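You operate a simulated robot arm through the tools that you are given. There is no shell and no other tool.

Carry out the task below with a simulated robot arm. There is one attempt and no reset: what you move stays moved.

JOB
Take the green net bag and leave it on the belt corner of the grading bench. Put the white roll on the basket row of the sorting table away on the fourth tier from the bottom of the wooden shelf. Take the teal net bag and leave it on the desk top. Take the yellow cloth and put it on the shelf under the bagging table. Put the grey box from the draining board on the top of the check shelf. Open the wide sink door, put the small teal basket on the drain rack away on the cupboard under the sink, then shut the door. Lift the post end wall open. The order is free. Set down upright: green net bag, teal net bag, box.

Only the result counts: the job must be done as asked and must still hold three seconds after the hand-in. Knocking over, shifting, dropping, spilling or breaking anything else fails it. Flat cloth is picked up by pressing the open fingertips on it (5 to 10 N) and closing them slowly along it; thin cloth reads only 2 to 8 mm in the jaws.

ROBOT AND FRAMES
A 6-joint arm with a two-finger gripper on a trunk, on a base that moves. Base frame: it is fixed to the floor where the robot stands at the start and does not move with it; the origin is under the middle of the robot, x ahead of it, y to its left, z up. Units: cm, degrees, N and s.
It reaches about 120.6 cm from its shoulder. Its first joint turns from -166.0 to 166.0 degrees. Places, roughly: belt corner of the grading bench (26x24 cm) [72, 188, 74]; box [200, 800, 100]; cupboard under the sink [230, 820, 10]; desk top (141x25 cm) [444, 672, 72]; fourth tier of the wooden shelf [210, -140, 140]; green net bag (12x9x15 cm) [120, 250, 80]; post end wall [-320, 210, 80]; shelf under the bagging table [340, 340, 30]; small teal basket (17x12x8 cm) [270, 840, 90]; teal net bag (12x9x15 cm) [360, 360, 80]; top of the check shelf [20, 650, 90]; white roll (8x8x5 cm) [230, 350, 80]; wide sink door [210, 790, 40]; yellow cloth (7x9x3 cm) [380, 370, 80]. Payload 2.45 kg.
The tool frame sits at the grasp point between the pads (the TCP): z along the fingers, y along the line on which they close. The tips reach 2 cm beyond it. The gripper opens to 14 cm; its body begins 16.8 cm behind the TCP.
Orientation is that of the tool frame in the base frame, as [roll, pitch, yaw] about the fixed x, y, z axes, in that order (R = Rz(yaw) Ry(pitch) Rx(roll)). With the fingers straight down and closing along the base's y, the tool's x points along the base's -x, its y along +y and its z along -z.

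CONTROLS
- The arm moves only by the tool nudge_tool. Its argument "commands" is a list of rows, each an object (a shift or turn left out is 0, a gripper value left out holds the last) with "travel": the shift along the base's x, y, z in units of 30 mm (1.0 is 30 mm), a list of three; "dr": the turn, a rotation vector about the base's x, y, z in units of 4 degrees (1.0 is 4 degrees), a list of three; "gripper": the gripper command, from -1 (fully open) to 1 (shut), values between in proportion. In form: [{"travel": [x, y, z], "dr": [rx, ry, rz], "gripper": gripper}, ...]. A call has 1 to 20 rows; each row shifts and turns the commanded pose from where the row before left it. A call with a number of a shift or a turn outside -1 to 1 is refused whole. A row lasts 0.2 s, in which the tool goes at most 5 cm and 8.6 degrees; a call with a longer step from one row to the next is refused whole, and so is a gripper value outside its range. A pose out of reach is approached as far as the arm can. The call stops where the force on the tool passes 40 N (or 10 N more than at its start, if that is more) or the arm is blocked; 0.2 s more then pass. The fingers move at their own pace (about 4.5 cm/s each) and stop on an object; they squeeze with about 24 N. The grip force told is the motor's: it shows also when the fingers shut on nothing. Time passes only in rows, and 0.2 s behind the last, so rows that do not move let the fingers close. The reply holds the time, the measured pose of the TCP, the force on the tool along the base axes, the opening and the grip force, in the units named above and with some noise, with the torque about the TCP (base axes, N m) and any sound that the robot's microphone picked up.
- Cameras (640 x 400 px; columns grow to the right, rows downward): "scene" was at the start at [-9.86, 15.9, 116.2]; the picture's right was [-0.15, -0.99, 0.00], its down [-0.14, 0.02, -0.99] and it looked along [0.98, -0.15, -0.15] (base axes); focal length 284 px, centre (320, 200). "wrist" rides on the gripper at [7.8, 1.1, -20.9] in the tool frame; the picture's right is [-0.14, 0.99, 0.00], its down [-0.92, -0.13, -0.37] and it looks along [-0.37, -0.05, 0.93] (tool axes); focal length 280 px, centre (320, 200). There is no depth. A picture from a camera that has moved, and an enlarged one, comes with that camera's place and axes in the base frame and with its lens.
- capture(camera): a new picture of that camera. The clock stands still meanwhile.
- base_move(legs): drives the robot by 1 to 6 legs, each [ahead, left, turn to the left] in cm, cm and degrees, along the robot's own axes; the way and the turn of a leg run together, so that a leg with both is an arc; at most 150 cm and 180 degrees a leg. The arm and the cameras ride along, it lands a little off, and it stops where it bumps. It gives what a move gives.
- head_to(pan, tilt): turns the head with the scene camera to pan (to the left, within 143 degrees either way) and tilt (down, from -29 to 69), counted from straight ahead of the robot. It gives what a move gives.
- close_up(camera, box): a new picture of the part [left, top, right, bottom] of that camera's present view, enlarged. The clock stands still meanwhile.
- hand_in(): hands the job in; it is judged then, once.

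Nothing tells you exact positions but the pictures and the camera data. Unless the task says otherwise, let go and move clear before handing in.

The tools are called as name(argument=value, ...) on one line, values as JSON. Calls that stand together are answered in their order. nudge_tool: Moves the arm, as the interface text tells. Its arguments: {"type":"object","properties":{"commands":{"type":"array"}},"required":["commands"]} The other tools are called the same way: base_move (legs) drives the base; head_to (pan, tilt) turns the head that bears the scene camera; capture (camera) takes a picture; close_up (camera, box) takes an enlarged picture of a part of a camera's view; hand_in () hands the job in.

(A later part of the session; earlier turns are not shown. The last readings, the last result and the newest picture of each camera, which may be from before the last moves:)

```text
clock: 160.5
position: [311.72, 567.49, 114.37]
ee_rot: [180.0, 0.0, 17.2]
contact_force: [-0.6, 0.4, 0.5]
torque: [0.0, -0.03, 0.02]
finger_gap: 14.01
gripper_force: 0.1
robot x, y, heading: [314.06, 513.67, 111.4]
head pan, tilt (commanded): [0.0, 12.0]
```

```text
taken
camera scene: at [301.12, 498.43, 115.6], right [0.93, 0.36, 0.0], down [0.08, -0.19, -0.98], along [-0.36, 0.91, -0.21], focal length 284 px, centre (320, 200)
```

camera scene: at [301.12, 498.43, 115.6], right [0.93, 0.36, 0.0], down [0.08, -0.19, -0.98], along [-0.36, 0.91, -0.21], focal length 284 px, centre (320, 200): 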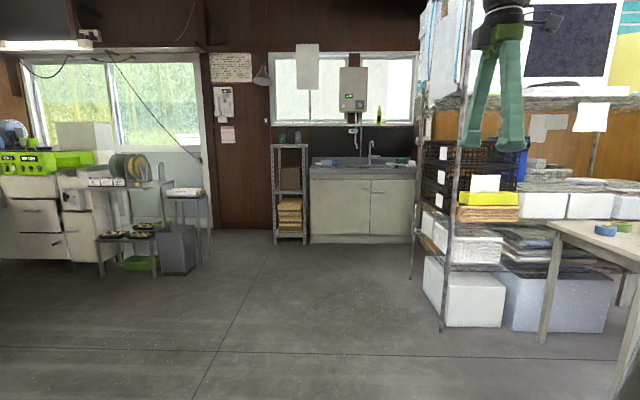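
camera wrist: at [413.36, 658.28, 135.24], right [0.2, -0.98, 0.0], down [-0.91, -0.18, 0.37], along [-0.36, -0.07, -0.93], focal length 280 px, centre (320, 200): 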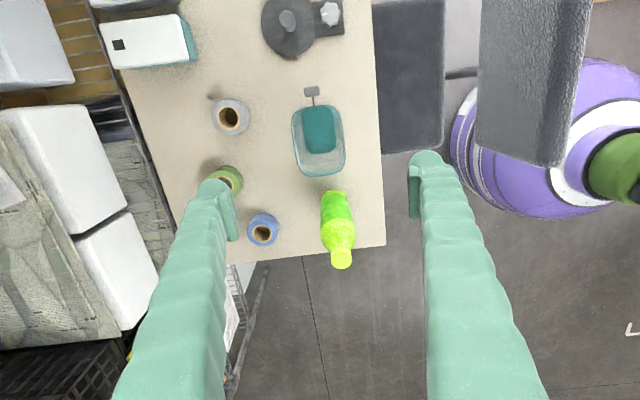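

The sink unit is straight ahead, with a wide left door and a narrower right one. I'll enlarge the sink and the shelves at the left.

close_up(camera="scene", box=[290, 130, 430, 250])

close_up(camera="scene", box=[0, 120, 240, 290])

```text
3.33 times, centred on (360, 190) of scene
camera zoom: at [301.12, 498.43, 115.6], right [0.93, 0.36, 0.0], down [0.08, -0.19, -0.98], along [-0.36, 0.91, -0.21], focal length 948 px, centre (187, 233)
```

zoom: 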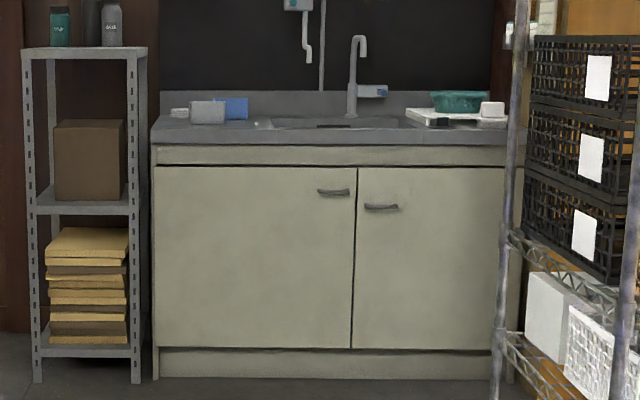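

```text
2.35 times, centred on (120, 205) of scene
camera zoom: at [301.12, 498.43, 115.6], right [0.93, 0.36, 0.0], down [0.08, -0.19, -0.98], along [-0.36, 0.91, -0.21], focal length 669 px, centre (791, 188)
```

zoom: 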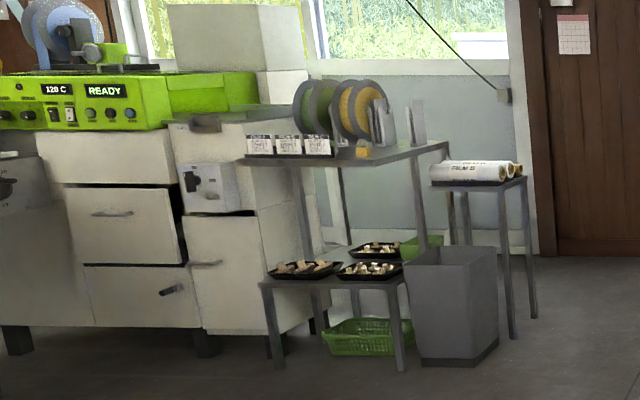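

The wide door is the left one (handle near its top right, hinge left); the grey box stands at the left on the draining board and the teal basket on the rack at the right. I'll drive up to the front of the sink.

base_move(legs=[[150, 0, 0], [25, 0, 0]])

head_to(pan=0, tilt=20)

capture(camera="scene")

head_to(pan=60, tilt=15)

capture(camera="scene")

```text
clock: 169.2
position: [247.22, 727.09, 114.3]
ee_rot: [-180.0, 0.0, 18.2]
contact_force: [-0.4, 0.3, -0.3]
torque: [-0.01, -0.03, -0.03]
finger_gap: 14.01
gripper_force: 0.0
robot x, y, heading: [250.34, 673.46, 112.2]
head pan, tilt (commanded): [0.0, 12.0]
```

```text
clock: 169.9
position: [247.15, 727.15, 114.33]
ee_rot: [-180.0, 0.0, 18.3]
contact_force: [0.1, -0.1, 0.6]
torque: [-0.01, 0.02, -0.01]
finger_gap: 14.02
gripper_force: 0.0
robot x, y, heading: [250.31, 673.8, 112.2]
head pan, tilt (commanded): [0.0, 20.0]
```

```text
taken
camera scene: at [237.59, 657.92, 114.3], right [0.93, 0.38, 0.0], down [0.13, -0.32, -0.94], along [-0.35, 0.87, -0.34], focal length 284 px, centre (320, 200)
```

scene: 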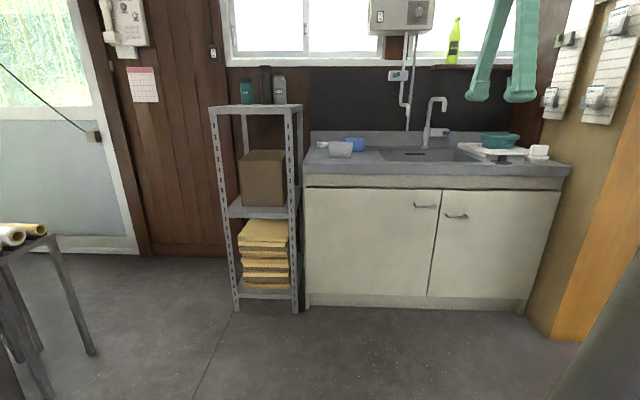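

```text
clock: 171.2
position: [247.18, 727.01, 114.42]
ee_rot: [-179.9, 0.0, 18.2]
contact_force: [-0.4, 0.9, 0.4]
torque: [0.03, 0.01, -0.01]
finger_gap: 14.02
gripper_force: 0.1
robot x, y, heading: [250.29, 673.76, 112.2]
head pan, tilt (commanded): [60.0, 15.0]
```

```text
taken
camera scene: at [231.85, 650.58, 115.11], right [0.14, 0.99, 0.0], down [0.26, -0.04, -0.97], along [-0.96, 0.13, -0.26], focal length 284 px, centre (320, 200)
```

scene: 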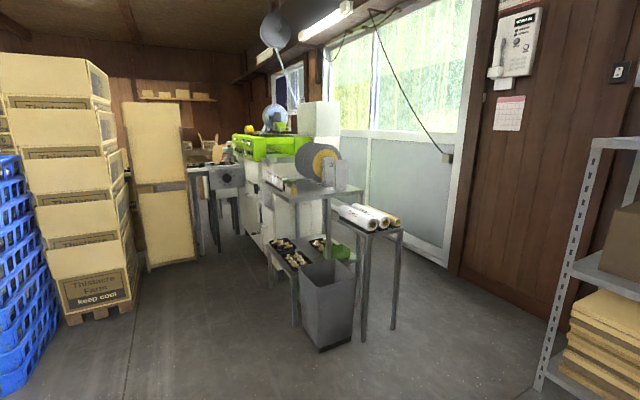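

close_up(camera="scene", box=[220, 120, 420, 260])

head_to(pan=0, tilt=25)

close_up(camera="scene", box=[290, 70, 450, 180])

close_up(camera="scene", box=[420, 70, 600, 180])

close_up(camera="scene", box=[290, 100, 580, 300])

```text
2.86 times, centred on (320, 190) of scene
camera zoom: at [231.85, 650.58, 115.11], right [0.14, 0.99, 0.0], down [0.26, -0.04, -0.97], along [-0.96, 0.13, -0.26], focal length 813 px, centre (320, 229)
```

zoom: 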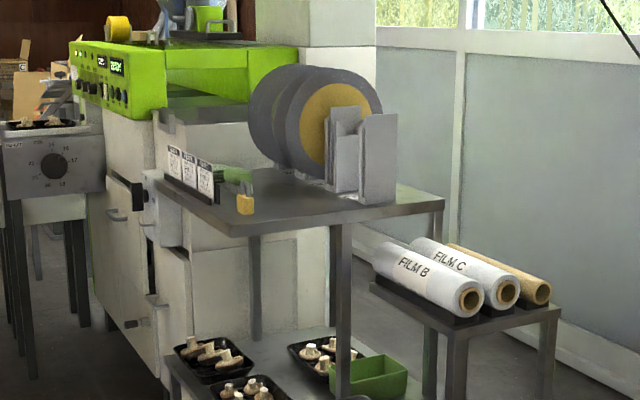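

```text
clock: 172.5
position: [247.26, 727.2, 114.51]
ee_rot: [179.9, 0.0, 18.1]
contact_force: [0.0, 0.0, -0.9]
torque: [-0.05, -0.02, -0.04]
finger_gap: 13.99
gripper_force: 0.0
robot x, y, heading: [249.97, 673.62, 112.3]
head pan, tilt (commanded): [0.0, 25.0]
```

```text
3.64 times, centred on (370, 125) of scene
camera zoom: at [237.62, 657.83, 113.49], right [0.93, 0.38, 0.0], down [0.16, -0.39, -0.91], along [-0.34, 0.84, -0.42], focal length 1034 px, centre (138, 473)
```

zoom: 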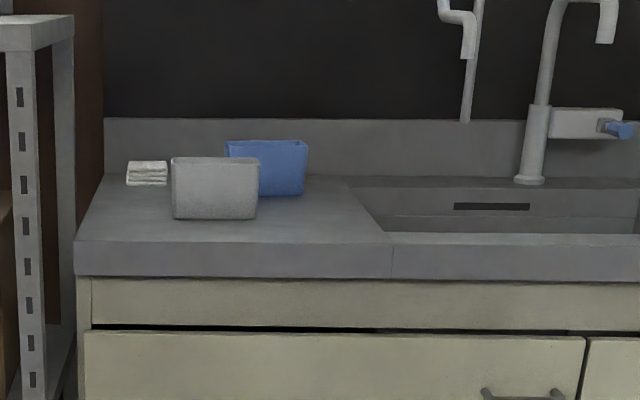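

```text
3.56 times, centred on (510, 125) of scene
camera zoom: at [237.62, 657.83, 113.49], right [0.93, 0.38, 0.0], down [0.16, -0.39, -0.91], along [-0.34, 0.84, -0.42], focal length 1011 px, centre (-356, 467)
```

zoom: 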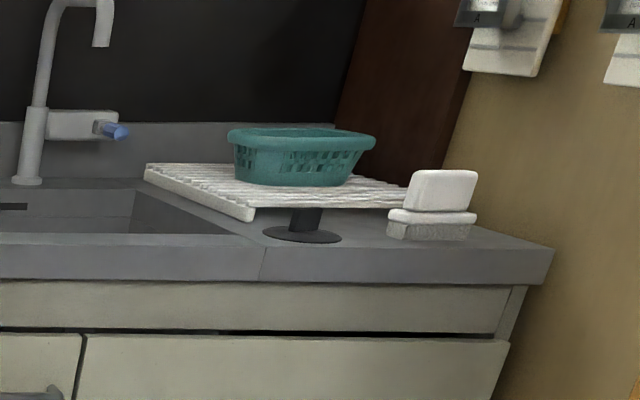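

```text
2.00 times, centred on (435, 200) of scene
camera zoom: at [237.62, 657.83, 113.49], right [0.93, 0.38, 0.0], down [0.16, -0.39, -0.91], along [-0.34, 0.84, -0.42], focal length 569 px, centre (90, 200)
```

zoom: 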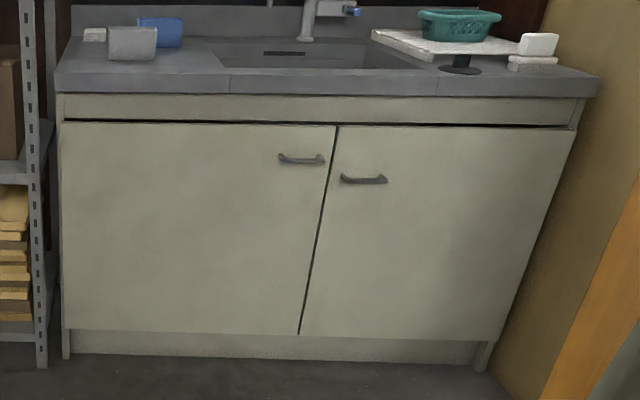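

I have the sink layout: wide door handle at about (236,795,65), hinge at the left. I turn the gripper to point horizontally at the door with the fingers closing vertically, while moving forward and down.

nudge_tool(commands=[{"travel": [-0.08, 0.77, -0.33], "dr": [0.93, 0.35, 0.03], "gripper": -1}, {"travel": [-0.08, 0.77, -0.33], "dr": [0.93, 0.35, 0.03]}, {"travel": [-0.08, 0.77, -0.33], "dr": [0.93, 0.35, 0.03]}, {"travel": [-0.08, 0.77, -0.33], "dr": [0.93, 0.35, 0.03]}, {"travel": [-0.08, 0.77, -0.33], "dr": [0.93, 0.35, 0.03]}, {"travel": [-0.08, 0.77, -0.33], "dr": [0.93, 0.35, 0.03]}, {"travel": [-0.08, 0.77, -0.33], "dr": [0.93, 0.35, 0.03]}, {"travel": [-0.08, 0.77, -0.33], "dr": [0.93, 0.35, 0.03]}, {"travel": [-0.08, 0.77, -0.33], "dr": [0.93, 0.35, 0.03]}, {"travel": [-0.08, 0.77, -0.33], "dr": [0.93, 0.35, 0.03]}, {"travel": [-0.08, 0.77, -0.33], "dr": [0.93, 0.35, 0.03]}, {"travel": [-0.08, 0.77, -0.33], "dr": [0.93, 0.35, 0.03]}, {"travel": [-0.08, 0.77, -0.33], "dr": [0.93, 0.35, 0.03]}, {"travel": [-0.08, 0.77, -0.33], "dr": [0.93, 0.35, 0.03]}, {"travel": [-0.08, 0.77, -0.33], "dr": [0.93, 0.35, 0.03]}, {"travel": [-0.08, 0.77, -0.33], "dr": [0.93, 0.35, 0.03]}, {"travel": [-0.08, 0.77, -0.33], "dr": [0.93, 0.35, 0.03]}, {"travel": [-0.08, 0.77, -0.33], "dr": [0.93, 0.35, 0.03]}, {"travel": [-0.08, 0.77, -0.33], "dr": [0.93, 0.35, 0.03]}, {"travel": [-0.08, 0.77, -0.33], "dr": [0.93, 0.35, 0.03]}])

capture(camera="wrist")

capture(camera="scene")

```text
clock: 176.7
position: [242.47, 773.28, 94.54]
ee_rot: [-100.4, 1.0, 21.9]
contact_force: [-0.2, -0.4, -0.5]
torque: [0.0, 0.0, -0.03]
finger_gap: 14.0
gripper_force: 0.0
robot x, y, heading: [250.25, 673.78, 112.2]
head pan, tilt (commanded): [0.0, 25.0]
```

```text
taken
camera wrist: at [257.47, 756.99, 97.21], right [-0.08, -0.22, -0.97], down [-0.72, -0.66, 0.21], along [-0.68, 0.72, -0.11], focal length 280 px, centre (320, 200)
```

wrist: 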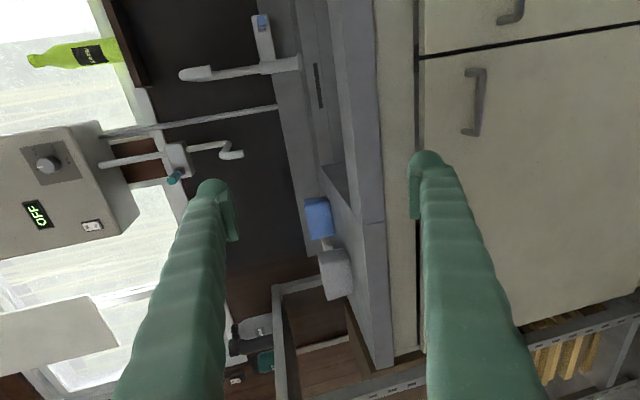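

```text
taken
camera scene: at [237.62, 657.82, 113.49], right [0.93, 0.38, 0.0], down [0.16, -0.39, -0.91], along [-0.34, 0.84, -0.42], focal length 284 px, centre (320, 200)
```

scene: 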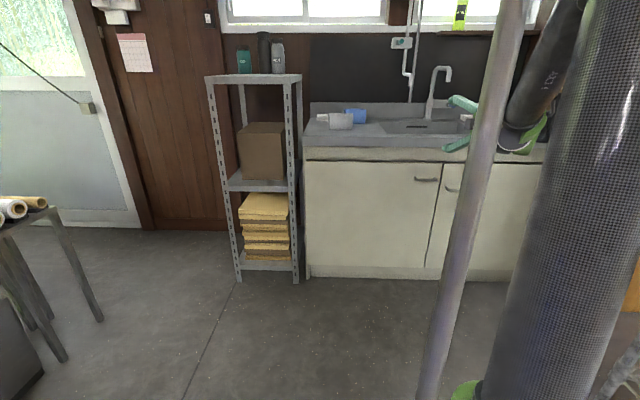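

The handle bar reads centre (235.4,795,64.1). I level the tool and bring it down to handle height, about 14 cm in front of it.

nudge_tool(commands=[{"travel": [0, 0.15, -1], "dr": [0.24, 0.09, -0.03], "gripper": -1}, {"travel": [0, 0.15, -1], "dr": [0.24, 0.09, -0.03]}, {"travel": [0, 0.15, -1], "dr": [0.24, 0.09, -0.03]}, {"travel": [0, 0.15, -1], "dr": [0.24, 0.09, -0.03]}, {"travel": [0, 0.15, -1], "dr": [0.24, 0.09, -0.03]}, {"travel": [0, 0.15, -1], "dr": [0.24, 0.09, -0.03]}, {"travel": [0, 0.15, -1], "dr": [0.24, 0.09, -0.03]}, {"travel": [0, 0.15, -1], "dr": [0.24, 0.09, -0.03]}, {"travel": [0, 0.15, -1], "dr": [0.24, 0.09, -0.03]}, {"travel": [0, 0.15, -1], "dr": [0.24, 0.09, -0.03]}])

capture(camera="wrist")

```text
clock: 178.9
position: [242.08, 777.91, 64.51]
ee_rot: [-92.5, 1.9, 20.5]
contact_force: [-0.8, -1.2, 1.1]
torque: [0.0, 0.01, 0.0]
finger_gap: 13.99
gripper_force: 0.0
robot x, y, heading: [249.85, 673.66, 112.4]
head pan, tilt (commanded): [0.0, 25.0]
```

```text
taken
camera wrist: at [256.73, 761.09, 64.21], right [-0.14, -0.1, -0.98], down [-0.73, -0.66, 0.17], along [-0.67, 0.75, 0.02], focal length 280 px, centre (320, 200)
```

wrist: 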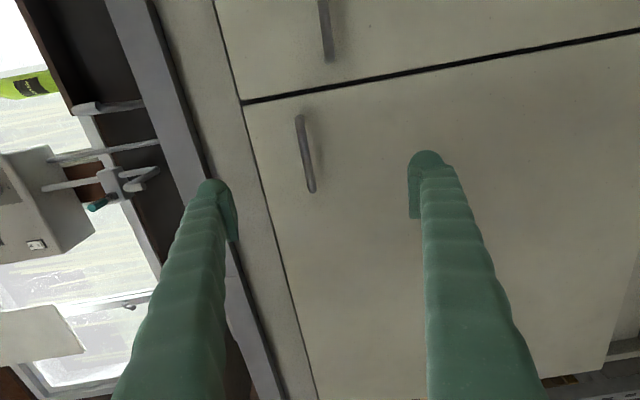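

The handle bar is at z≈65.8, 18 cm ahead of the TCP. I half-close the fingers to stay clear of the counter edge and move in to straddle the bar.

nudge_tool(commands=[{"travel": [0, 0, 0.2], "gripper": 0}, {"travel": [0, 0, 0.2], "gripper": 0}, {"travel": [-0.35, 0.93, 0.03]}, {"travel": [-0.35, 0.93, 0.03]}, {"travel": [-0.35, 0.93, 0.03]}, {"travel": [-0.35, 0.93, 0.03]}])

capture(camera="wrist")

```text
clock: 180.3
position: [237.79, 788.83, 66.16]
ee_rot: [-92.2, 1.6, 20.5]
contact_force: [0.5, -0.2, 0.0]
torque: [0.02, 0.03, -0.01]
finger_gap: 7.0
gripper_force: 0.0
robot x, y, heading: [250.03, 673.48, 112.3]
head pan, tilt (commanded): [0.0, 25.0]
```

```text
taken
camera wrist: at [252.55, 772.1, 65.72], right [-0.14, -0.09, -0.99], down [-0.73, -0.66, 0.17], along [-0.67, 0.74, 0.02], focal length 280 px, centre (320, 200)
```

wrist: 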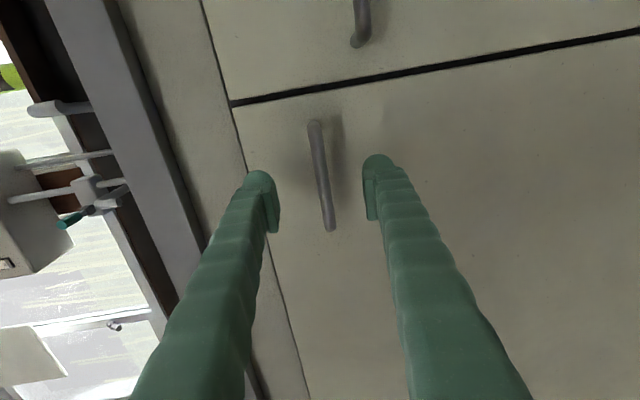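

nudge_tool(commands=[{"travel": [-0.35, 0.93, 0]}, {"travel": [-0.3, 0.8, 0]}])

capture(camera="wrist")

```text
clock: 180.9
position: [236.38, 792.86, 66.01]
ee_rot: [-92.2, 1.6, 20.5]
contact_force: [3.5, -17.3, 0.0]
torque: [0.7, 0.2, -0.12]
finger_gap: 7.14
gripper_force: 0.9
robot x, y, heading: [250.58, 673.28, 111.9]
head pan, tilt (commanded): [0.0, 25.0]
stopped in row 2: the force on the tool passed its limit at 109 N (the readings are from after the stop); the commanded pose is now the measured one
```

```text
taken
camera wrist: at [251.12, 776.17, 65.52], right [-0.14, -0.09, -0.99], down [-0.73, -0.66, 0.17], along [-0.67, 0.74, 0.03], focal length 280 px, centre (320, 200)
```

wrist: 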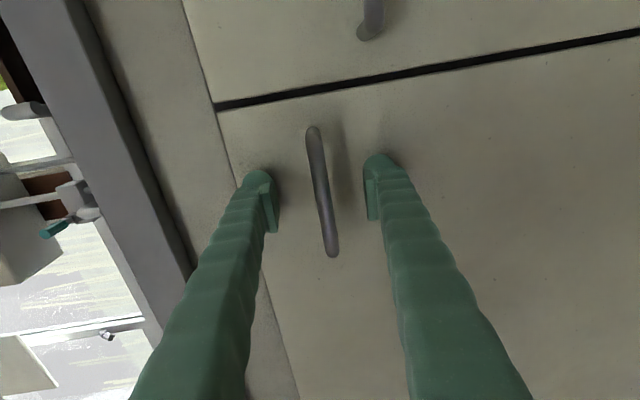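

The fingertips touched the door face, so the bar is within the pads. I back off slightly and close on the bar.

nudge_tool(commands=[{"travel": [0.06, -0.16, 0], "gripper": 0}, {"gripper": 0.4}, {"gripper": 0.7}, {"gripper": 1}, {"gripper": 1}, {"gripper": 1}, {"gripper": 1}])

capture(camera="wrist")

```text
clock: 182.6
position: [236.73, 792.68, 65.8]
ee_rot: [-92.3, 1.4, 20.5]
contact_force: [0.6, 0.7, -22.8]
torque: [0.66, -1.16, -0.24]
finger_gap: 0.68
gripper_force: 34.6
robot x, y, heading: [250.1, 674.11, 112.0]
head pan, tilt (commanded): [0.0, 25.0]
stopped in row 7: the force on the tool passed its limit at 41 N (the readings are from after the stop); the commanded pose is now the measured one
```

```text
taken
camera wrist: at [251.28, 775.8, 65.31], right [-0.14, -0.09, -0.99], down [-0.73, -0.66, 0.16], along [-0.67, 0.74, 0.02], focal length 280 px, centre (320, 200)
```

wrist: 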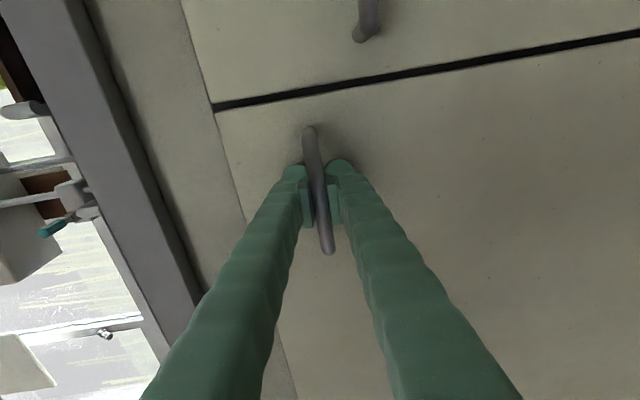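

The bar is gripped. I ease down 1–2 mm to relax the vertical force and start pulling along the door's arc (hinge at the left, radius ≈56.5 cm).

nudge_tool(commands=[{"travel": [0, 0, -0.05], "gripper": 1}, {"travel": [0.239, -0.787, 0], "dr": [0, 0, -0.625]}, {"travel": [0.204, -0.797, 0], "dr": [0, 0, -0.625]}, {"travel": [0.169, -0.805, 0], "dr": [0, 0, -0.625]}])

capture(camera="wrist")

```text
clock: 183.6
position: [238.18, 785.22, 65.7]
ee_rot: [-92.2, 1.5, 13.2]
contact_force: [-14.6, -3.4, -12.9]
torque: [0.33, -1.17, 0.88]
finger_gap: 0.66
gripper_force: 35.2
robot x, y, heading: [250.04, 673.63, 112.3]
head pan, tilt (commanded): [0.0, 25.0]
```

```text
taken
camera wrist: at [250.63, 766.79, 65.29], right [-0.15, -0.07, -0.99], down [-0.81, -0.56, 0.17], along [-0.57, 0.82, 0.02], focal length 280 px, centre (320, 200)
```

wrist: 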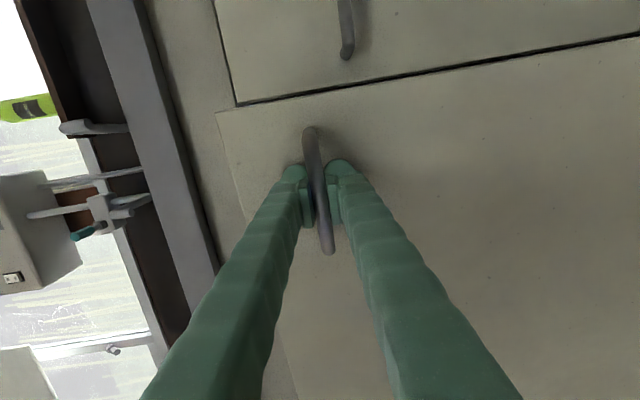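

The door is coming open. I continue the arc with a slight bias to the left to relieve the side force.

nudge_tool(commands=[{"travel": [0.094, -0.825, 0], "dr": [0, 0, -0.625], "gripper": 1}, {"travel": [0.058, -0.83, 0], "dr": [0, 0, -0.625]}, {"travel": [0.032, -0.83, 0], "dr": [0, 0, -0.625]}, {"travel": [0.007, -0.83, 0], "dr": [0, 0, -0.625]}])

nudge_tool(commands=[{"travel": [-0.029, -0.83, 0], "dr": [0, 0, -0.625], "gripper": 1}, {"travel": [-0.065, -0.825, 0], "dr": [0, 0, -0.625]}, {"travel": [-0.1, -0.82, 0], "dr": [0, 0, -0.625]}, {"travel": [-0.137, -0.81, 0], "dr": [0, 0, -0.625]}])

capture(camera="wrist")

capture(camera="scene")

```text
clock: 184.8
position: [239.11, 777.8, 65.75]
ee_rot: [-92.4, 3.1, 5.5]
contact_force: [-0.5, -0.5, 20.8]
torque: [-0.09, -1.36, -0.3]
finger_gap: 0.76
gripper_force: 36.2
out of reach, approached as far as the arm can: row 3, 4
robot x, y, heading: [250.12, 673.63, 112.0]
head pan, tilt (commanded): [0.0, 25.0]
stopped in row 4: the force on the tool passed its limit at 42 N (the readings are from after the stop); the commanded pose is now the measured one
```

```text
clock: 185.1
position: [239.0, 777.08, 65.71]
ee_rot: [-92.5, 3.9, 4.9]
contact_force: [0.8, 0.5, 24.5]
torque: [-0.08, -1.33, 0.17]
finger_gap: 0.82
gripper_force: 35.5
out of reach, approached as far as the arm can: row 1
robot x, y, heading: [250.47, 673.72, 112.1]
head pan, tilt (commanded): [0.0, 25.0]
stopped in row 1: the force on the tool passed its limit at 49 N (the readings are from after the stop); the commanded pose is now the measured one
```

```text
taken
camera wrist: at [248.67, 756.99, 65.07], right [-0.2, -0.06, -0.98], down [-0.87, -0.44, 0.21], along [-0.44, 0.9, 0.03], focal length 280 px, centre (320, 200)
```

wrist: 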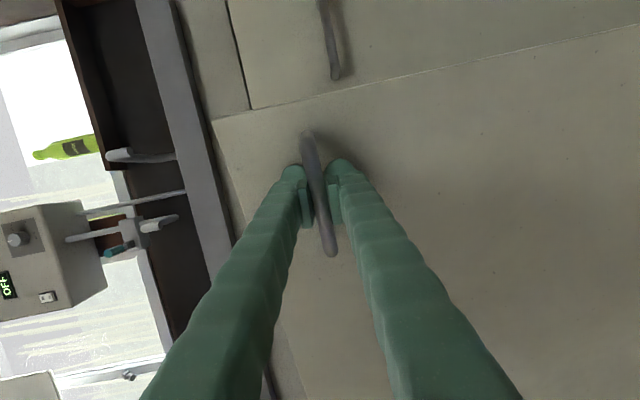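

```text
taken
camera scene: at [237.63, 657.73, 113.48], right [0.93, 0.38, 0.0], down [0.16, -0.39, -0.91], along [-0.34, 0.84, -0.42], focal length 284 px, centre (320, 200)
```

scene: 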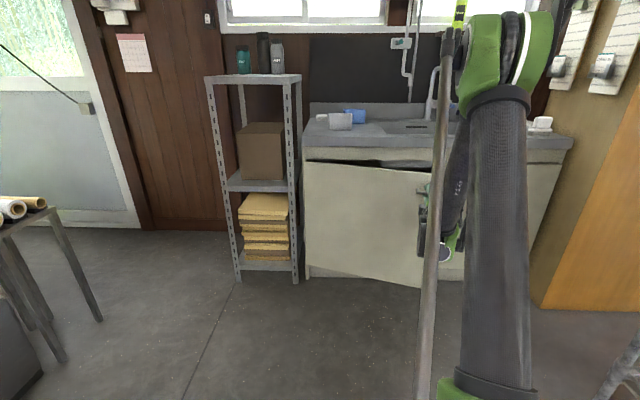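

The door is ajar by about 16°, and the arm is at its folding limit for this grip. I release the handle, back away, and will then push the door further open from its inner side with the fingers pointing down.

nudge_tool(commands=[{"gripper": 0.5}, {"gripper": 0}, {"gripper": 0}, {"gripper": 0}])

capture(camera="wrist")

```text
clock: 186.1
position: [239.09, 777.15, 65.52]
ee_rot: [-92.8, 3.8, 4.9]
contact_force: [0.2, 0.7, 0.1]
torque: [-0.01, 0.02, -0.01]
finger_gap: 7.01
gripper_force: 0.0
robot x, y, heading: [250.24, 673.98, 112.2]
head pan, tilt (commanded): [0.0, 25.0]
```

```text
taken
camera wrist: at [248.65, 757.04, 64.92], right [-0.2, -0.07, -0.98], down [-0.87, -0.44, 0.21], along [-0.44, 0.9, 0.03], focal length 280 px, centre (320, 200)
```

wrist: 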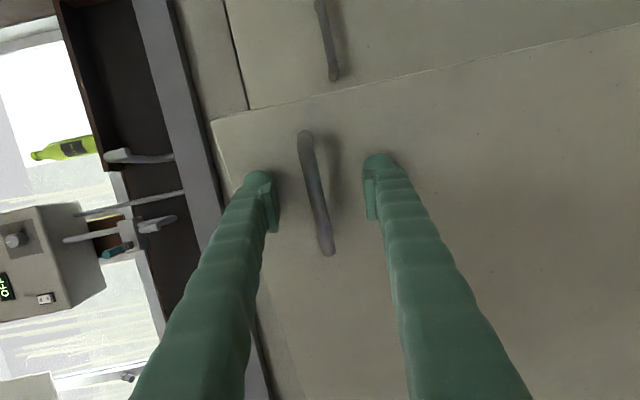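

base_move(legs=[[-12, 0, 0]])

capture(camera="wrist")

capture(camera="scene")

```text
clock: 187.4
position: [243.82, 765.99, 65.45]
ee_rot: [-92.8, 4.0, 4.8]
contact_force: [-0.7, -0.1, -0.2]
torque: [0.02, 0.01, -0.01]
finger_gap: 6.98
gripper_force: 0.0
robot x, y, heading: [254.89, 662.24, 111.8]
head pan, tilt (commanded): [0.0, 25.0]
```

```text
taken
camera wrist: at [253.37, 745.81, 64.92], right [-0.2, -0.06, -0.98], down [-0.88, -0.44, 0.21], along [-0.44, 0.9, 0.03], focal length 280 px, centre (320, 200)
```

wrist: 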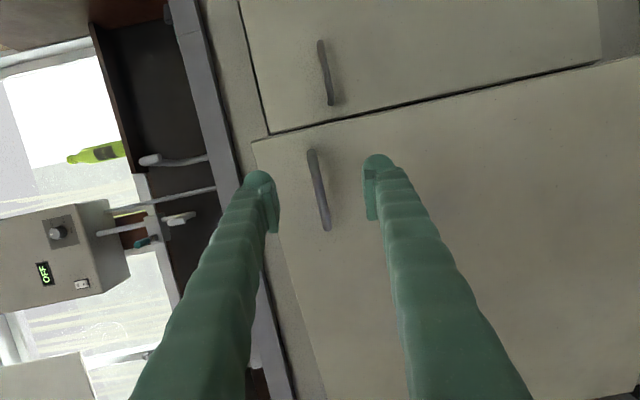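

```text
taken
camera scene: at [242.13, 646.63, 113.49], right [0.93, 0.37, 0.0], down [0.16, -0.39, -0.91], along [-0.34, 0.84, -0.42], focal length 284 px, centre (320, 200)
```

scene: 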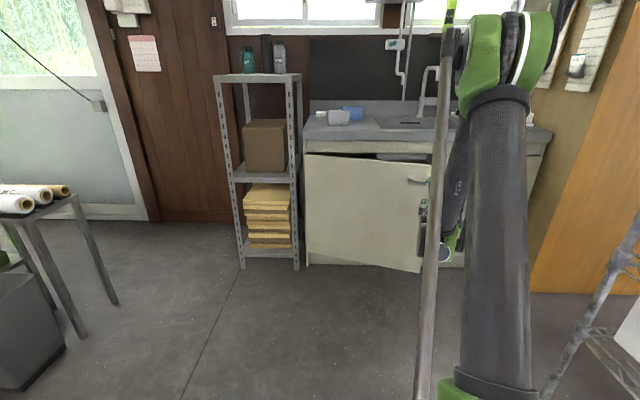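

I'm clear of the handle. Now I raise the tool while turning it back to point down.

nudge_tool(commands=[{"travel": [0, 0, 0.66], "dr": [-0.99, -0.08, 0], "gripper": 0.5}, {"travel": [0, 0, 0.66], "dr": [-0.99, -0.08, 0], "gripper": 1}, {"travel": [0, 0, 0.66], "dr": [-0.99, -0.08, 0]}, {"travel": [0, 0, 0.66], "dr": [-0.99, -0.08, 0]}, {"travel": [0, 0, 0.66], "dr": [-0.99, -0.08, 0]}, {"travel": [0, 0, 0.66], "dr": [-0.99, -0.08, 0]}, {"travel": [0, 0, 0.66], "dr": [-0.99, -0.08, 0]}, {"travel": [0, 0, 0.66], "dr": [-0.99, -0.08, 0]}, {"travel": [0, 0, 0.66], "dr": [-0.99, -0.08, 0]}, {"travel": [0, 0, 0.66], "dr": [-0.99, -0.08, 0]}, {"travel": [0, 0, 0.66], "dr": [-0.99, -0.08, 0]}, {"travel": [0, 0, 0.66], "dr": [-0.99, -0.08, 0]}, {"travel": [0, 0, 0.66], "dr": [-0.99, -0.08, 0]}, {"travel": [0, 0, 0.66], "dr": [-0.99, -0.08, 0]}, {"travel": [0, 0, 0.66], "dr": [-0.99, -0.08, 0]}, {"travel": [0, 0, 0.66], "dr": [-0.99, -0.08, 0]}, {"travel": [0, 0, 0.66], "dr": [-0.99, -0.08, 0]}, {"travel": [0, 0, 0.66], "dr": [-0.99, -0.08, 0]}, {"travel": [0, 0, 0.66], "dr": [-0.99, -0.08, 0]}, {"travel": [0, 0, 0.66], "dr": [-0.99, -0.08, 0]}])

capture(camera="wrist")

```text
clock: 191.6
position: [243.76, 766.05, 105.22]
ee_rot: [-172.3, 0.8, 0.9]
contact_force: [0.1, 0.0, 0.9]
torque: [0.1, 0.01, -0.01]
finger_gap: 0.0
gripper_force: 23.8
robot x, y, heading: [255.12, 662.26, 111.7]
head pan, tilt (commanded): [0.0, 25.0]
```

```text
taken
camera wrist: at [252.01, 762.3, 125.67], right [-0.13, -0.98, -0.13], down [-0.92, 0.07, 0.4], along [-0.38, 0.17, -0.91], focal length 280 px, centre (320, 200)
```

wrist: 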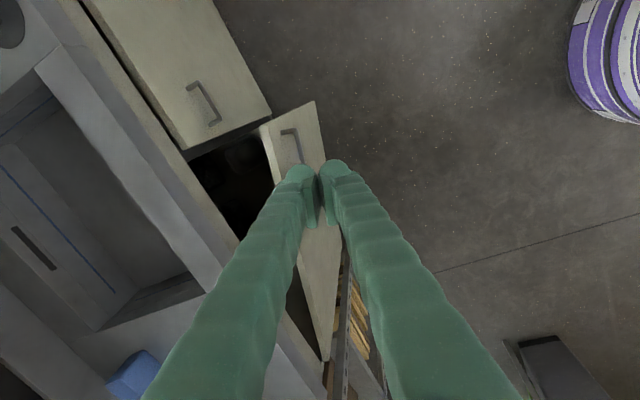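

The gap behind the door edge is clearly visible. I move above it.

nudge_tool(commands=[{"travel": [-0.45, 0.88, 0], "dr": [-0.97, 0, 0], "gripper": 1}, {"travel": [-0.45, 0.88, 0], "dr": [-0.95, 0, 0]}, {"travel": [-0.45, 0.88, 0]}, {"travel": [-0.45, 0.88, 0]}, {"travel": [-0.45, 0.88, 0]}, {"travel": [-0.45, 0.88, 0]}, {"travel": [-0.45, 0.88, 0]}, {"travel": [0, 0, -1]}, {"travel": [0, 0, -1]}, {"travel": [0, 0, -1]}, {"travel": [0, 0, -1]}, {"travel": [0, 0, -1]}])

capture(camera="wrist")

```text
clock: 194.2
position: [239.74, 767.28, 84.59]
ee_rot: [-179.9, 0.9, 0.6]
contact_force: [0.0, -0.5, 0.3]
torque: [0.01, -0.02, -0.01]
finger_gap: 0.0
gripper_force: 24.2
out of reach, approached as far as the arm can: row 1, 2, 3, 4, 5, 6, 7
robot x, y, heading: [254.84, 662.34, 112.1]
head pan, tilt (commanded): [0.0, 25.0]
```

```text
taken
camera wrist: at [247.98, 766.38, 105.4], right [-0.13, -0.99, 0.0], down [-0.92, 0.12, 0.38], along [-0.38, 0.05, -0.92], focal length 280 px, centre (320, 200)
```

wrist: 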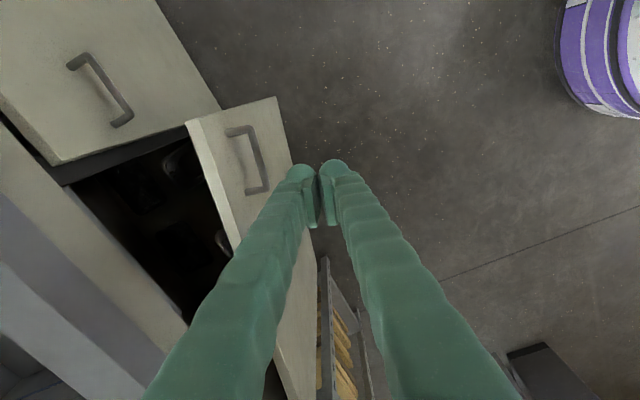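

That target is just beyond reach from here. I step the commanded pose back, then bring the base 20 cm closer.

nudge_tool(commands=[{"travel": [0.3, -0.88, 0.9], "gripper": 1}, {"travel": [0.3, -0.88, 0.9]}, {"travel": [0.3, -0.88, 0.9]}, {"travel": [0.3, -0.88, 0.9]}, {"travel": [0.3, -0.88, 0.9]}, {"travel": [0.3, -0.88, 0.9]}, {"travel": [0.3, -0.88, 0]}])

base_move(legs=[[20, 0, 0]])

capture(camera="wrist")

```text
clock: 195.8
position: [246.03, 748.99, 100.77]
ee_rot: [180.0, 1.0, 0.6]
contact_force: [-0.9, -0.5, -0.1]
torque: [-0.07, 0.0, 0.01]
finger_gap: 0.02
gripper_force: 23.8
robot x, y, heading: [254.82, 662.43, 111.9]
head pan, tilt (commanded): [0.0, 25.0]
```

```text
clock: 197.4
position: [238.14, 767.86, 100.86]
ee_rot: [-179.9, 1.0, 0.7]
contact_force: [0.2, 0.4, 1.0]
torque: [-0.02, 0.02, 0.01]
finger_gap: 0.01
gripper_force: 24.2
robot x, y, heading: [247.13, 681.24, 112.0]
head pan, tilt (commanded): [0.0, 25.0]
```

```text
taken
camera wrist: at [246.52, 767.02, 121.65], right [-0.13, -0.99, 0.0], down [-0.92, 0.12, 0.38], along [-0.38, 0.05, -0.92], focal length 280 px, centre (320, 200)
```

wrist: 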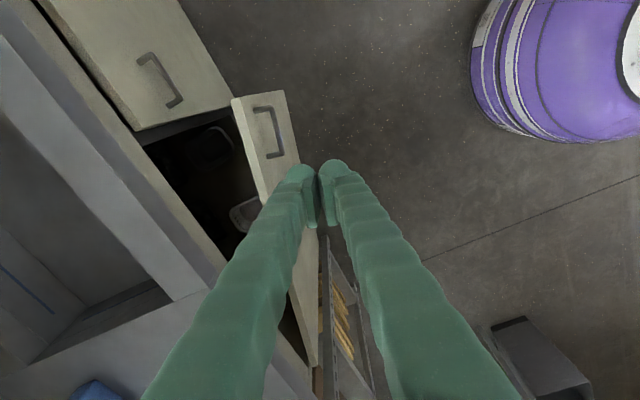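

Base is closer now. I lower to z=84, go over the door's top edge to b≈651, then lower behind it.

nudge_tool(commands=[{"travel": [0, 0, -0.95], "gripper": 1}, {"travel": [0, 0, -0.95]}, {"travel": [0, 0, -0.95]}, {"travel": [0, 0, -0.95]}, {"travel": [0, 0, -0.95]}, {"travel": [0, 0, -0.95]}, {"travel": [-0.2, 0.9, 0]}, {"travel": [-0.2, 0.9, 0]}, {"travel": [-0.2, 0.9, 0]}, {"travel": [-0.2, 0.9, 0]}, {"travel": [-0.2, 0.9, 0]}, {"travel": [-0.2, 0.9, 0]}])

capture(camera="wrist")

```text
clock: 200.0
position: [234.76, 784.23, 83.58]
ee_rot: [-179.9, 1.0, 0.7]
contact_force: [0.3, 0.3, 0.0]
torque: [0.0, 0.02, -0.01]
finger_gap: 0.0
gripper_force: 23.7
robot x, y, heading: [246.85, 681.54, 112.2]
head pan, tilt (commanded): [0.0, 25.0]
```

```text
taken
camera wrist: at [242.93, 783.27, 104.38], right [-0.13, -0.99, 0.0], down [-0.92, 0.12, 0.38], along [-0.38, 0.05, -0.92], focal length 280 px, centre (320, 200)
```

wrist: 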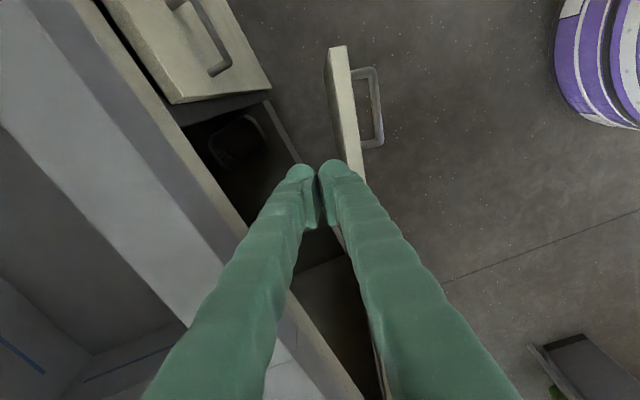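

The fingers are still almost above the door's top edge; I move 3 cm further in, then lower carefully.

nudge_tool(commands=[{"travel": [-0.35, 0.97, 0], "gripper": 1}, {"travel": [0, 0, -0.6]}, {"travel": [0, 0, -0.6]}])

capture(camera="wrist")

```text
clock: 200.8
position: [233.64, 786.85, 79.88]
ee_rot: [180.0, 1.0, 0.7]
contact_force: [-0.1, 0.9, 0.1]
torque: [-0.03, 0.02, 0.0]
finger_gap: 0.01
gripper_force: 23.2
robot x, y, heading: [247.19, 681.32, 111.9]
head pan, tilt (commanded): [0.0, 25.0]
```

```text
taken
camera wrist: at [241.85, 786.01, 100.74], right [-0.13, -0.99, 0.0], down [-0.92, 0.12, 0.38], along [-0.38, 0.05, -0.92], focal length 280 px, centre (320, 200)
```

wrist: 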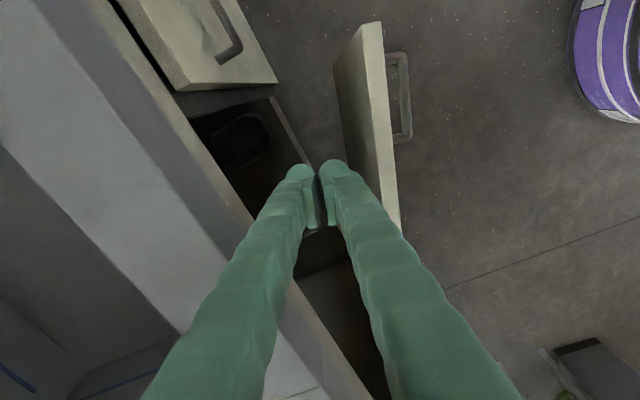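

Now the fingers are clearly behind the door. I lower further.

nudge_tool(commands=[{"travel": [0, 0, -0.6], "gripper": 1}, {"travel": [0, 0, -0.8]}, {"travel": [0, 0, -0.8]}, {"travel": [0, 0, -0.8]}, {"travel": [0, 0, -0.6]}])

capture(camera="wrist")

```text
clock: 202.0
position: [233.76, 786.97, 69.38]
ee_rot: [-179.9, 1.1, 0.7]
contact_force: [0.1, 0.1, -0.4]
torque: [0.0, 0.02, -0.01]
finger_gap: 0.0
gripper_force: 24.0
robot x, y, heading: [247.01, 681.46, 112.1]
head pan, tilt (commanded): [0.0, 25.0]
```

```text
taken
camera wrist: at [241.99, 786.07, 90.25], right [-0.13, -0.99, 0.0], down [-0.92, 0.12, 0.38], along [-0.38, 0.05, -0.92], focal length 280 px, centre (320, 200)
```

wrist: 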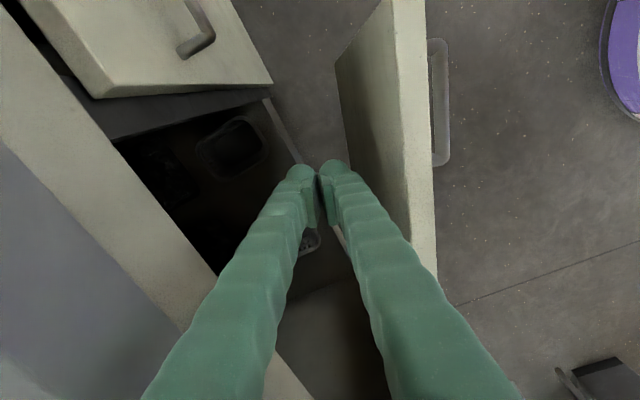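

I'm behind the door. I push it open along the arc, first 8 steps.

nudge_tool(commands=[{"travel": [0.193, -0.949, 0], "gripper": 1}, {"travel": [0.14, -0.958, 0]}, {"travel": [0.086, -0.964, 0]}, {"travel": [0.032, -0.967, 0]}, {"travel": [-0.022, -0.968, 0]}, {"travel": [-0.076, -0.965, 0]}, {"travel": [-0.13, -0.959, 0]}, {"travel": [-0.183, -0.951, 0]}])

capture(camera="wrist")

capture(camera="scene")

```text
clock: 203.8
position: [233.6, 764.06, 69.35]
ee_rot: [-180.0, 1.0, 0.7]
contact_force: [0.5, -0.1, -0.1]
torque: [-0.05, 0.0, 0.0]
finger_gap: 0.01
gripper_force: 24.1
robot x, y, heading: [246.79, 681.45, 112.0]
head pan, tilt (commanded): [0.0, 25.0]
```

```text
taken
camera wrist: at [241.91, 763.08, 90.21], right [-0.13, -0.99, 0.0], down [-0.92, 0.12, 0.38], along [-0.38, 0.05, -0.92], focal length 280 px, centre (320, 200)
```

wrist: 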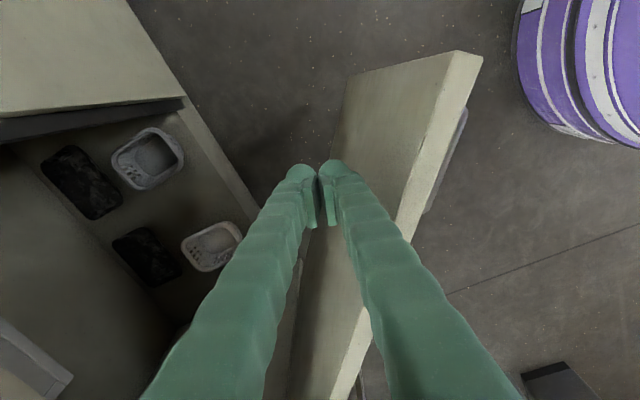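

```text
taken
camera scene: at [234.49, 665.59, 113.49], right [0.93, 0.37, 0.0], down [0.16, -0.39, -0.91], along [-0.34, 0.84, -0.42], focal length 284 px, centre (320, 200)
```

scene: 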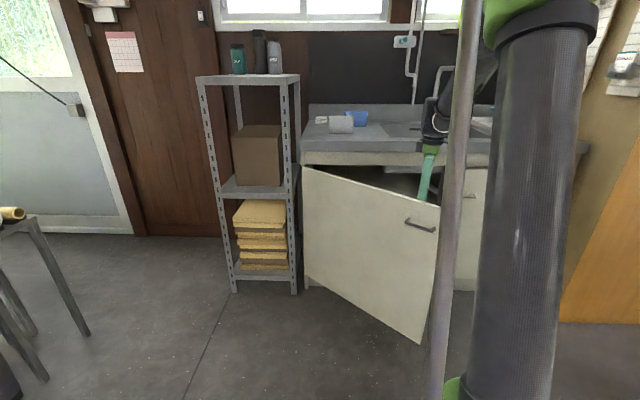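

The door is opening well; I see several baskets and trays inside. I continue along the arc.

nudge_tool(commands=[{"travel": [-0.236, -0.939, 0], "gripper": 1}, {"travel": [-0.288, -0.924, 0]}, {"travel": [-0.339, -0.907, 0]}, {"travel": [-0.389, -0.886, 0]}, {"travel": [-0.438, -0.863, 0]}, {"travel": [-0.485, -0.837, 0]}, {"travel": [-0.531, -0.809, 0]}, {"travel": [-0.576, -0.778, 0]}])

nudge_tool(commands=[{"travel": [-0.618, -0.745, 0], "gripper": 1}, {"travel": [-0.659, -0.709, 0]}, {"travel": [-0.698, -0.671, 0]}, {"travel": [-0.734, -0.631, 0]}, {"travel": [-0.768, -0.589, 0]}, {"travel": [-0.8, -0.545, 0]}, {"travel": [-0.829, -0.5, 0]}, {"travel": [-0.855, -0.453, 0]}])

capture(camera="wrist")

capture(camera="scene")

```text
clock: 205.6
position: [223.79, 743.15, 69.45]
ee_rot: [-179.9, 1.0, 0.7]
contact_force: [0.5, -0.4, 0.8]
torque: [-0.03, -0.02, 0.02]
finger_gap: 0.0
gripper_force: 23.5
robot x, y, heading: [246.83, 681.2, 112.0]
head pan, tilt (commanded): [0.0, 25.0]
```

```text
clock: 207.4
position: [206.24, 728.56, 69.27]
ee_rot: [-179.8, 0.9, 0.7]
contact_force: [-0.2, 0.3, -0.8]
torque: [0.02, -0.01, 0.02]
finger_gap: 0.0
gripper_force: 24.1
robot x, y, heading: [246.83, 681.89, 112.1]
head pan, tilt (commanded): [0.0, 25.0]
```

```text
taken
camera wrist: at [214.32, 727.73, 90.15], right [-0.13, -0.99, 0.0], down [-0.92, 0.12, 0.38], along [-0.38, 0.05, -0.92], focal length 280 px, centre (320, 200)
```

wrist: 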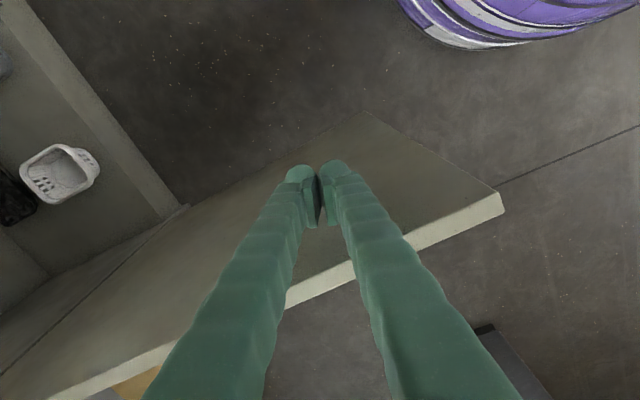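

```text
taken
camera scene: at [234.48, 665.57, 113.49], right [0.93, 0.37, 0.0], down [0.16, -0.39, -0.91], along [-0.34, 0.84, -0.42], focal length 284 px, centre (320, 200)
```

scene: 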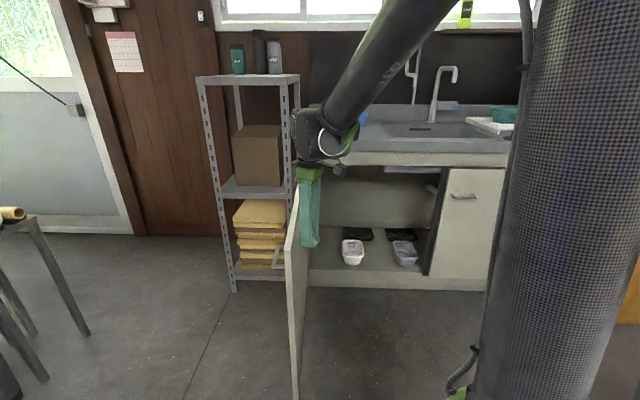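

The door is open about 90°, and the cupboard floor has two baskets and two trays with free space at the left. I raise the tool clear and look closely inside.

nudge_tool(commands=[{"travel": [-0.8, -0.3, 0], "gripper": 1}, {"travel": [0.5, 0.3, 0]}, {"travel": [0.5, 0.3, 0]}, {"travel": [0, 0, 1]}, {"travel": [0, 0, 1]}, {"travel": [0, 0, 1]}, {"travel": [0, 0, 1]}, {"travel": [0, 0, 1]}, {"travel": [0, 0, 1]}, {"travel": [0, 0, 1]}, {"travel": [0, 0, 1]}, {"travel": [0, 0, 1]}, {"travel": [0, 0, 1]}, {"travel": [0, 0, 1]}, {"travel": [0, 0, 1]}, {"travel": [0, 0, 1]}])

head_to(pan=0, tilt=35)

capture(camera="scene")

close_up(camera="scene", box=[270, 120, 450, 250])

```text
clock: 210.8
position: [206.79, 729.55, 108.62]
ee_rot: [-179.8, 1.0, 0.7]
contact_force: [1.0, 0.0, 0.4]
torque: [-0.01, 0.0, 0.01]
finger_gap: 0.01
gripper_force: 24.0
robot x, y, heading: [247.48, 681.56, 111.8]
head pan, tilt (commanded): [0.0, 25.0]
```

```text
clock: 211.5
position: [206.77, 729.56, 108.45]
ee_rot: [-179.9, 1.0, 0.6]
contact_force: [0.8, -0.9, 0.3]
torque: [-0.01, -0.03, 0.0]
finger_gap: 0.01
gripper_force: 23.9
robot x, y, heading: [247.32, 681.3, 111.9]
head pan, tilt (commanded): [0.0, 35.0]
```

```text
taken
camera scene: at [234.64, 665.18, 111.92], right [0.93, 0.37, 0.0], down [0.21, -0.53, -0.82], along [-0.31, 0.76, -0.57], focal length 284 px, centre (320, 200)
```

scene: 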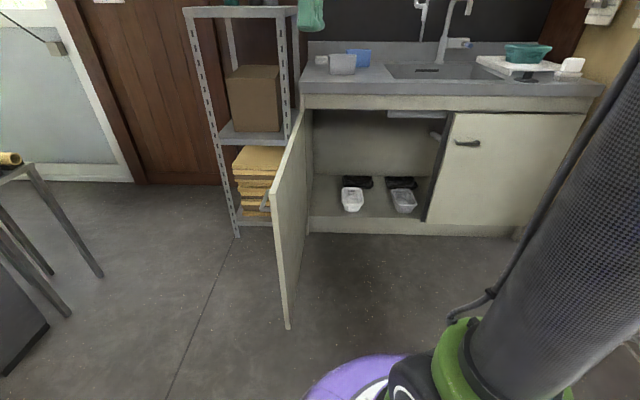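

```text
3.08 times, centred on (360, 185) of scene
camera zoom: at [234.64, 665.18, 111.92], right [0.93, 0.37, 0.0], down [0.21, -0.53, -0.82], along [-0.31, 0.76, -0.57], focal length 875 px, centre (197, 246)
```

zoom: 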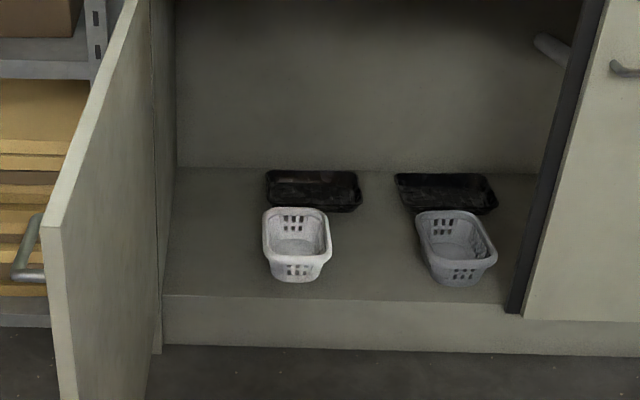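

The cupboard has a white and a grey basket in front with a ~16 cm gap between them (a place for the teal one), and trays behind. Now I bring the base a bit closer and right so the drain rack is in reach.

base_move(legs=[[0, -18, 0], [40, 0, 0]])

head_to(pan=-20, tilt=30)

capture(camera="scene")

capture(camera="wrist")

```text
clock: 215.1
position: [208.84, 773.77, 108.62]
ee_rot: [-180.0, 1.0, 0.4]
contact_force: [-0.6, -0.1, 0.2]
torque: [0.0, 0.0, 0.02]
finger_gap: 0.0
gripper_force: 24.0
robot x, y, heading: [248.6, 725.41, 111.8]
head pan, tilt (commanded): [0.0, 35.0]
```

```text
clock: 215.9
position: [208.71, 773.7, 108.58]
ee_rot: [-179.9, 1.0, 0.3]
contact_force: [-0.4, -0.4, -0.4]
torque: [-0.02, 0.02, 0.03]
finger_gap: 0.0
gripper_force: 24.3
robot x, y, heading: [248.8, 725.45, 111.7]
head pan, tilt (commanded): [-20.0, 30.0]
```

```text
taken
camera scene: at [239.44, 710.05, 112.69], right [1.0, 0.03, 0.0], down [0.02, -0.5, -0.87], along [-0.03, 0.87, -0.5], focal length 284 px, centre (320, 200)
```

scene: 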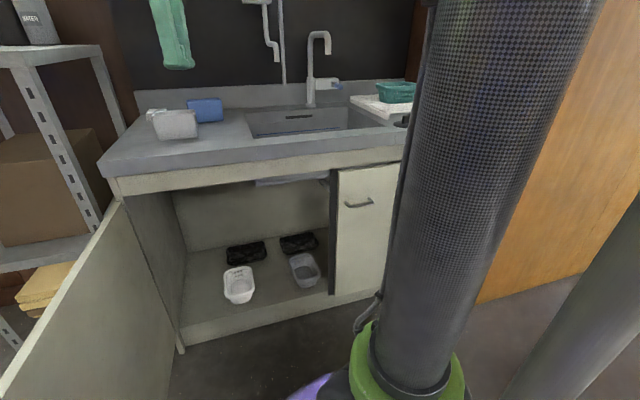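

```text
taken
camera wrist: at [217.0, 772.73, 129.36], right [-0.13, -0.99, 0.0], down [-0.92, 0.12, 0.38], along [-0.38, 0.05, -0.92], focal length 280 px, centre (320, 200)
```

wrist: 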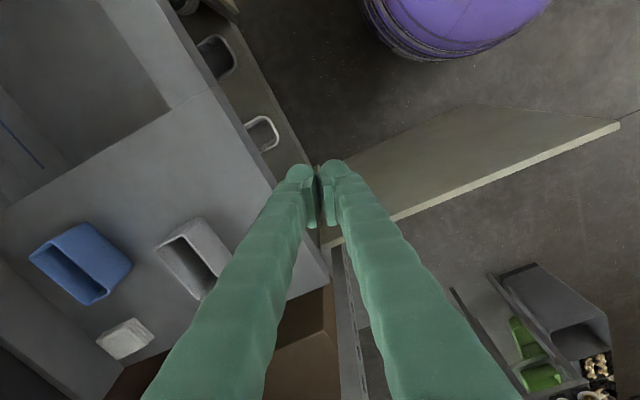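

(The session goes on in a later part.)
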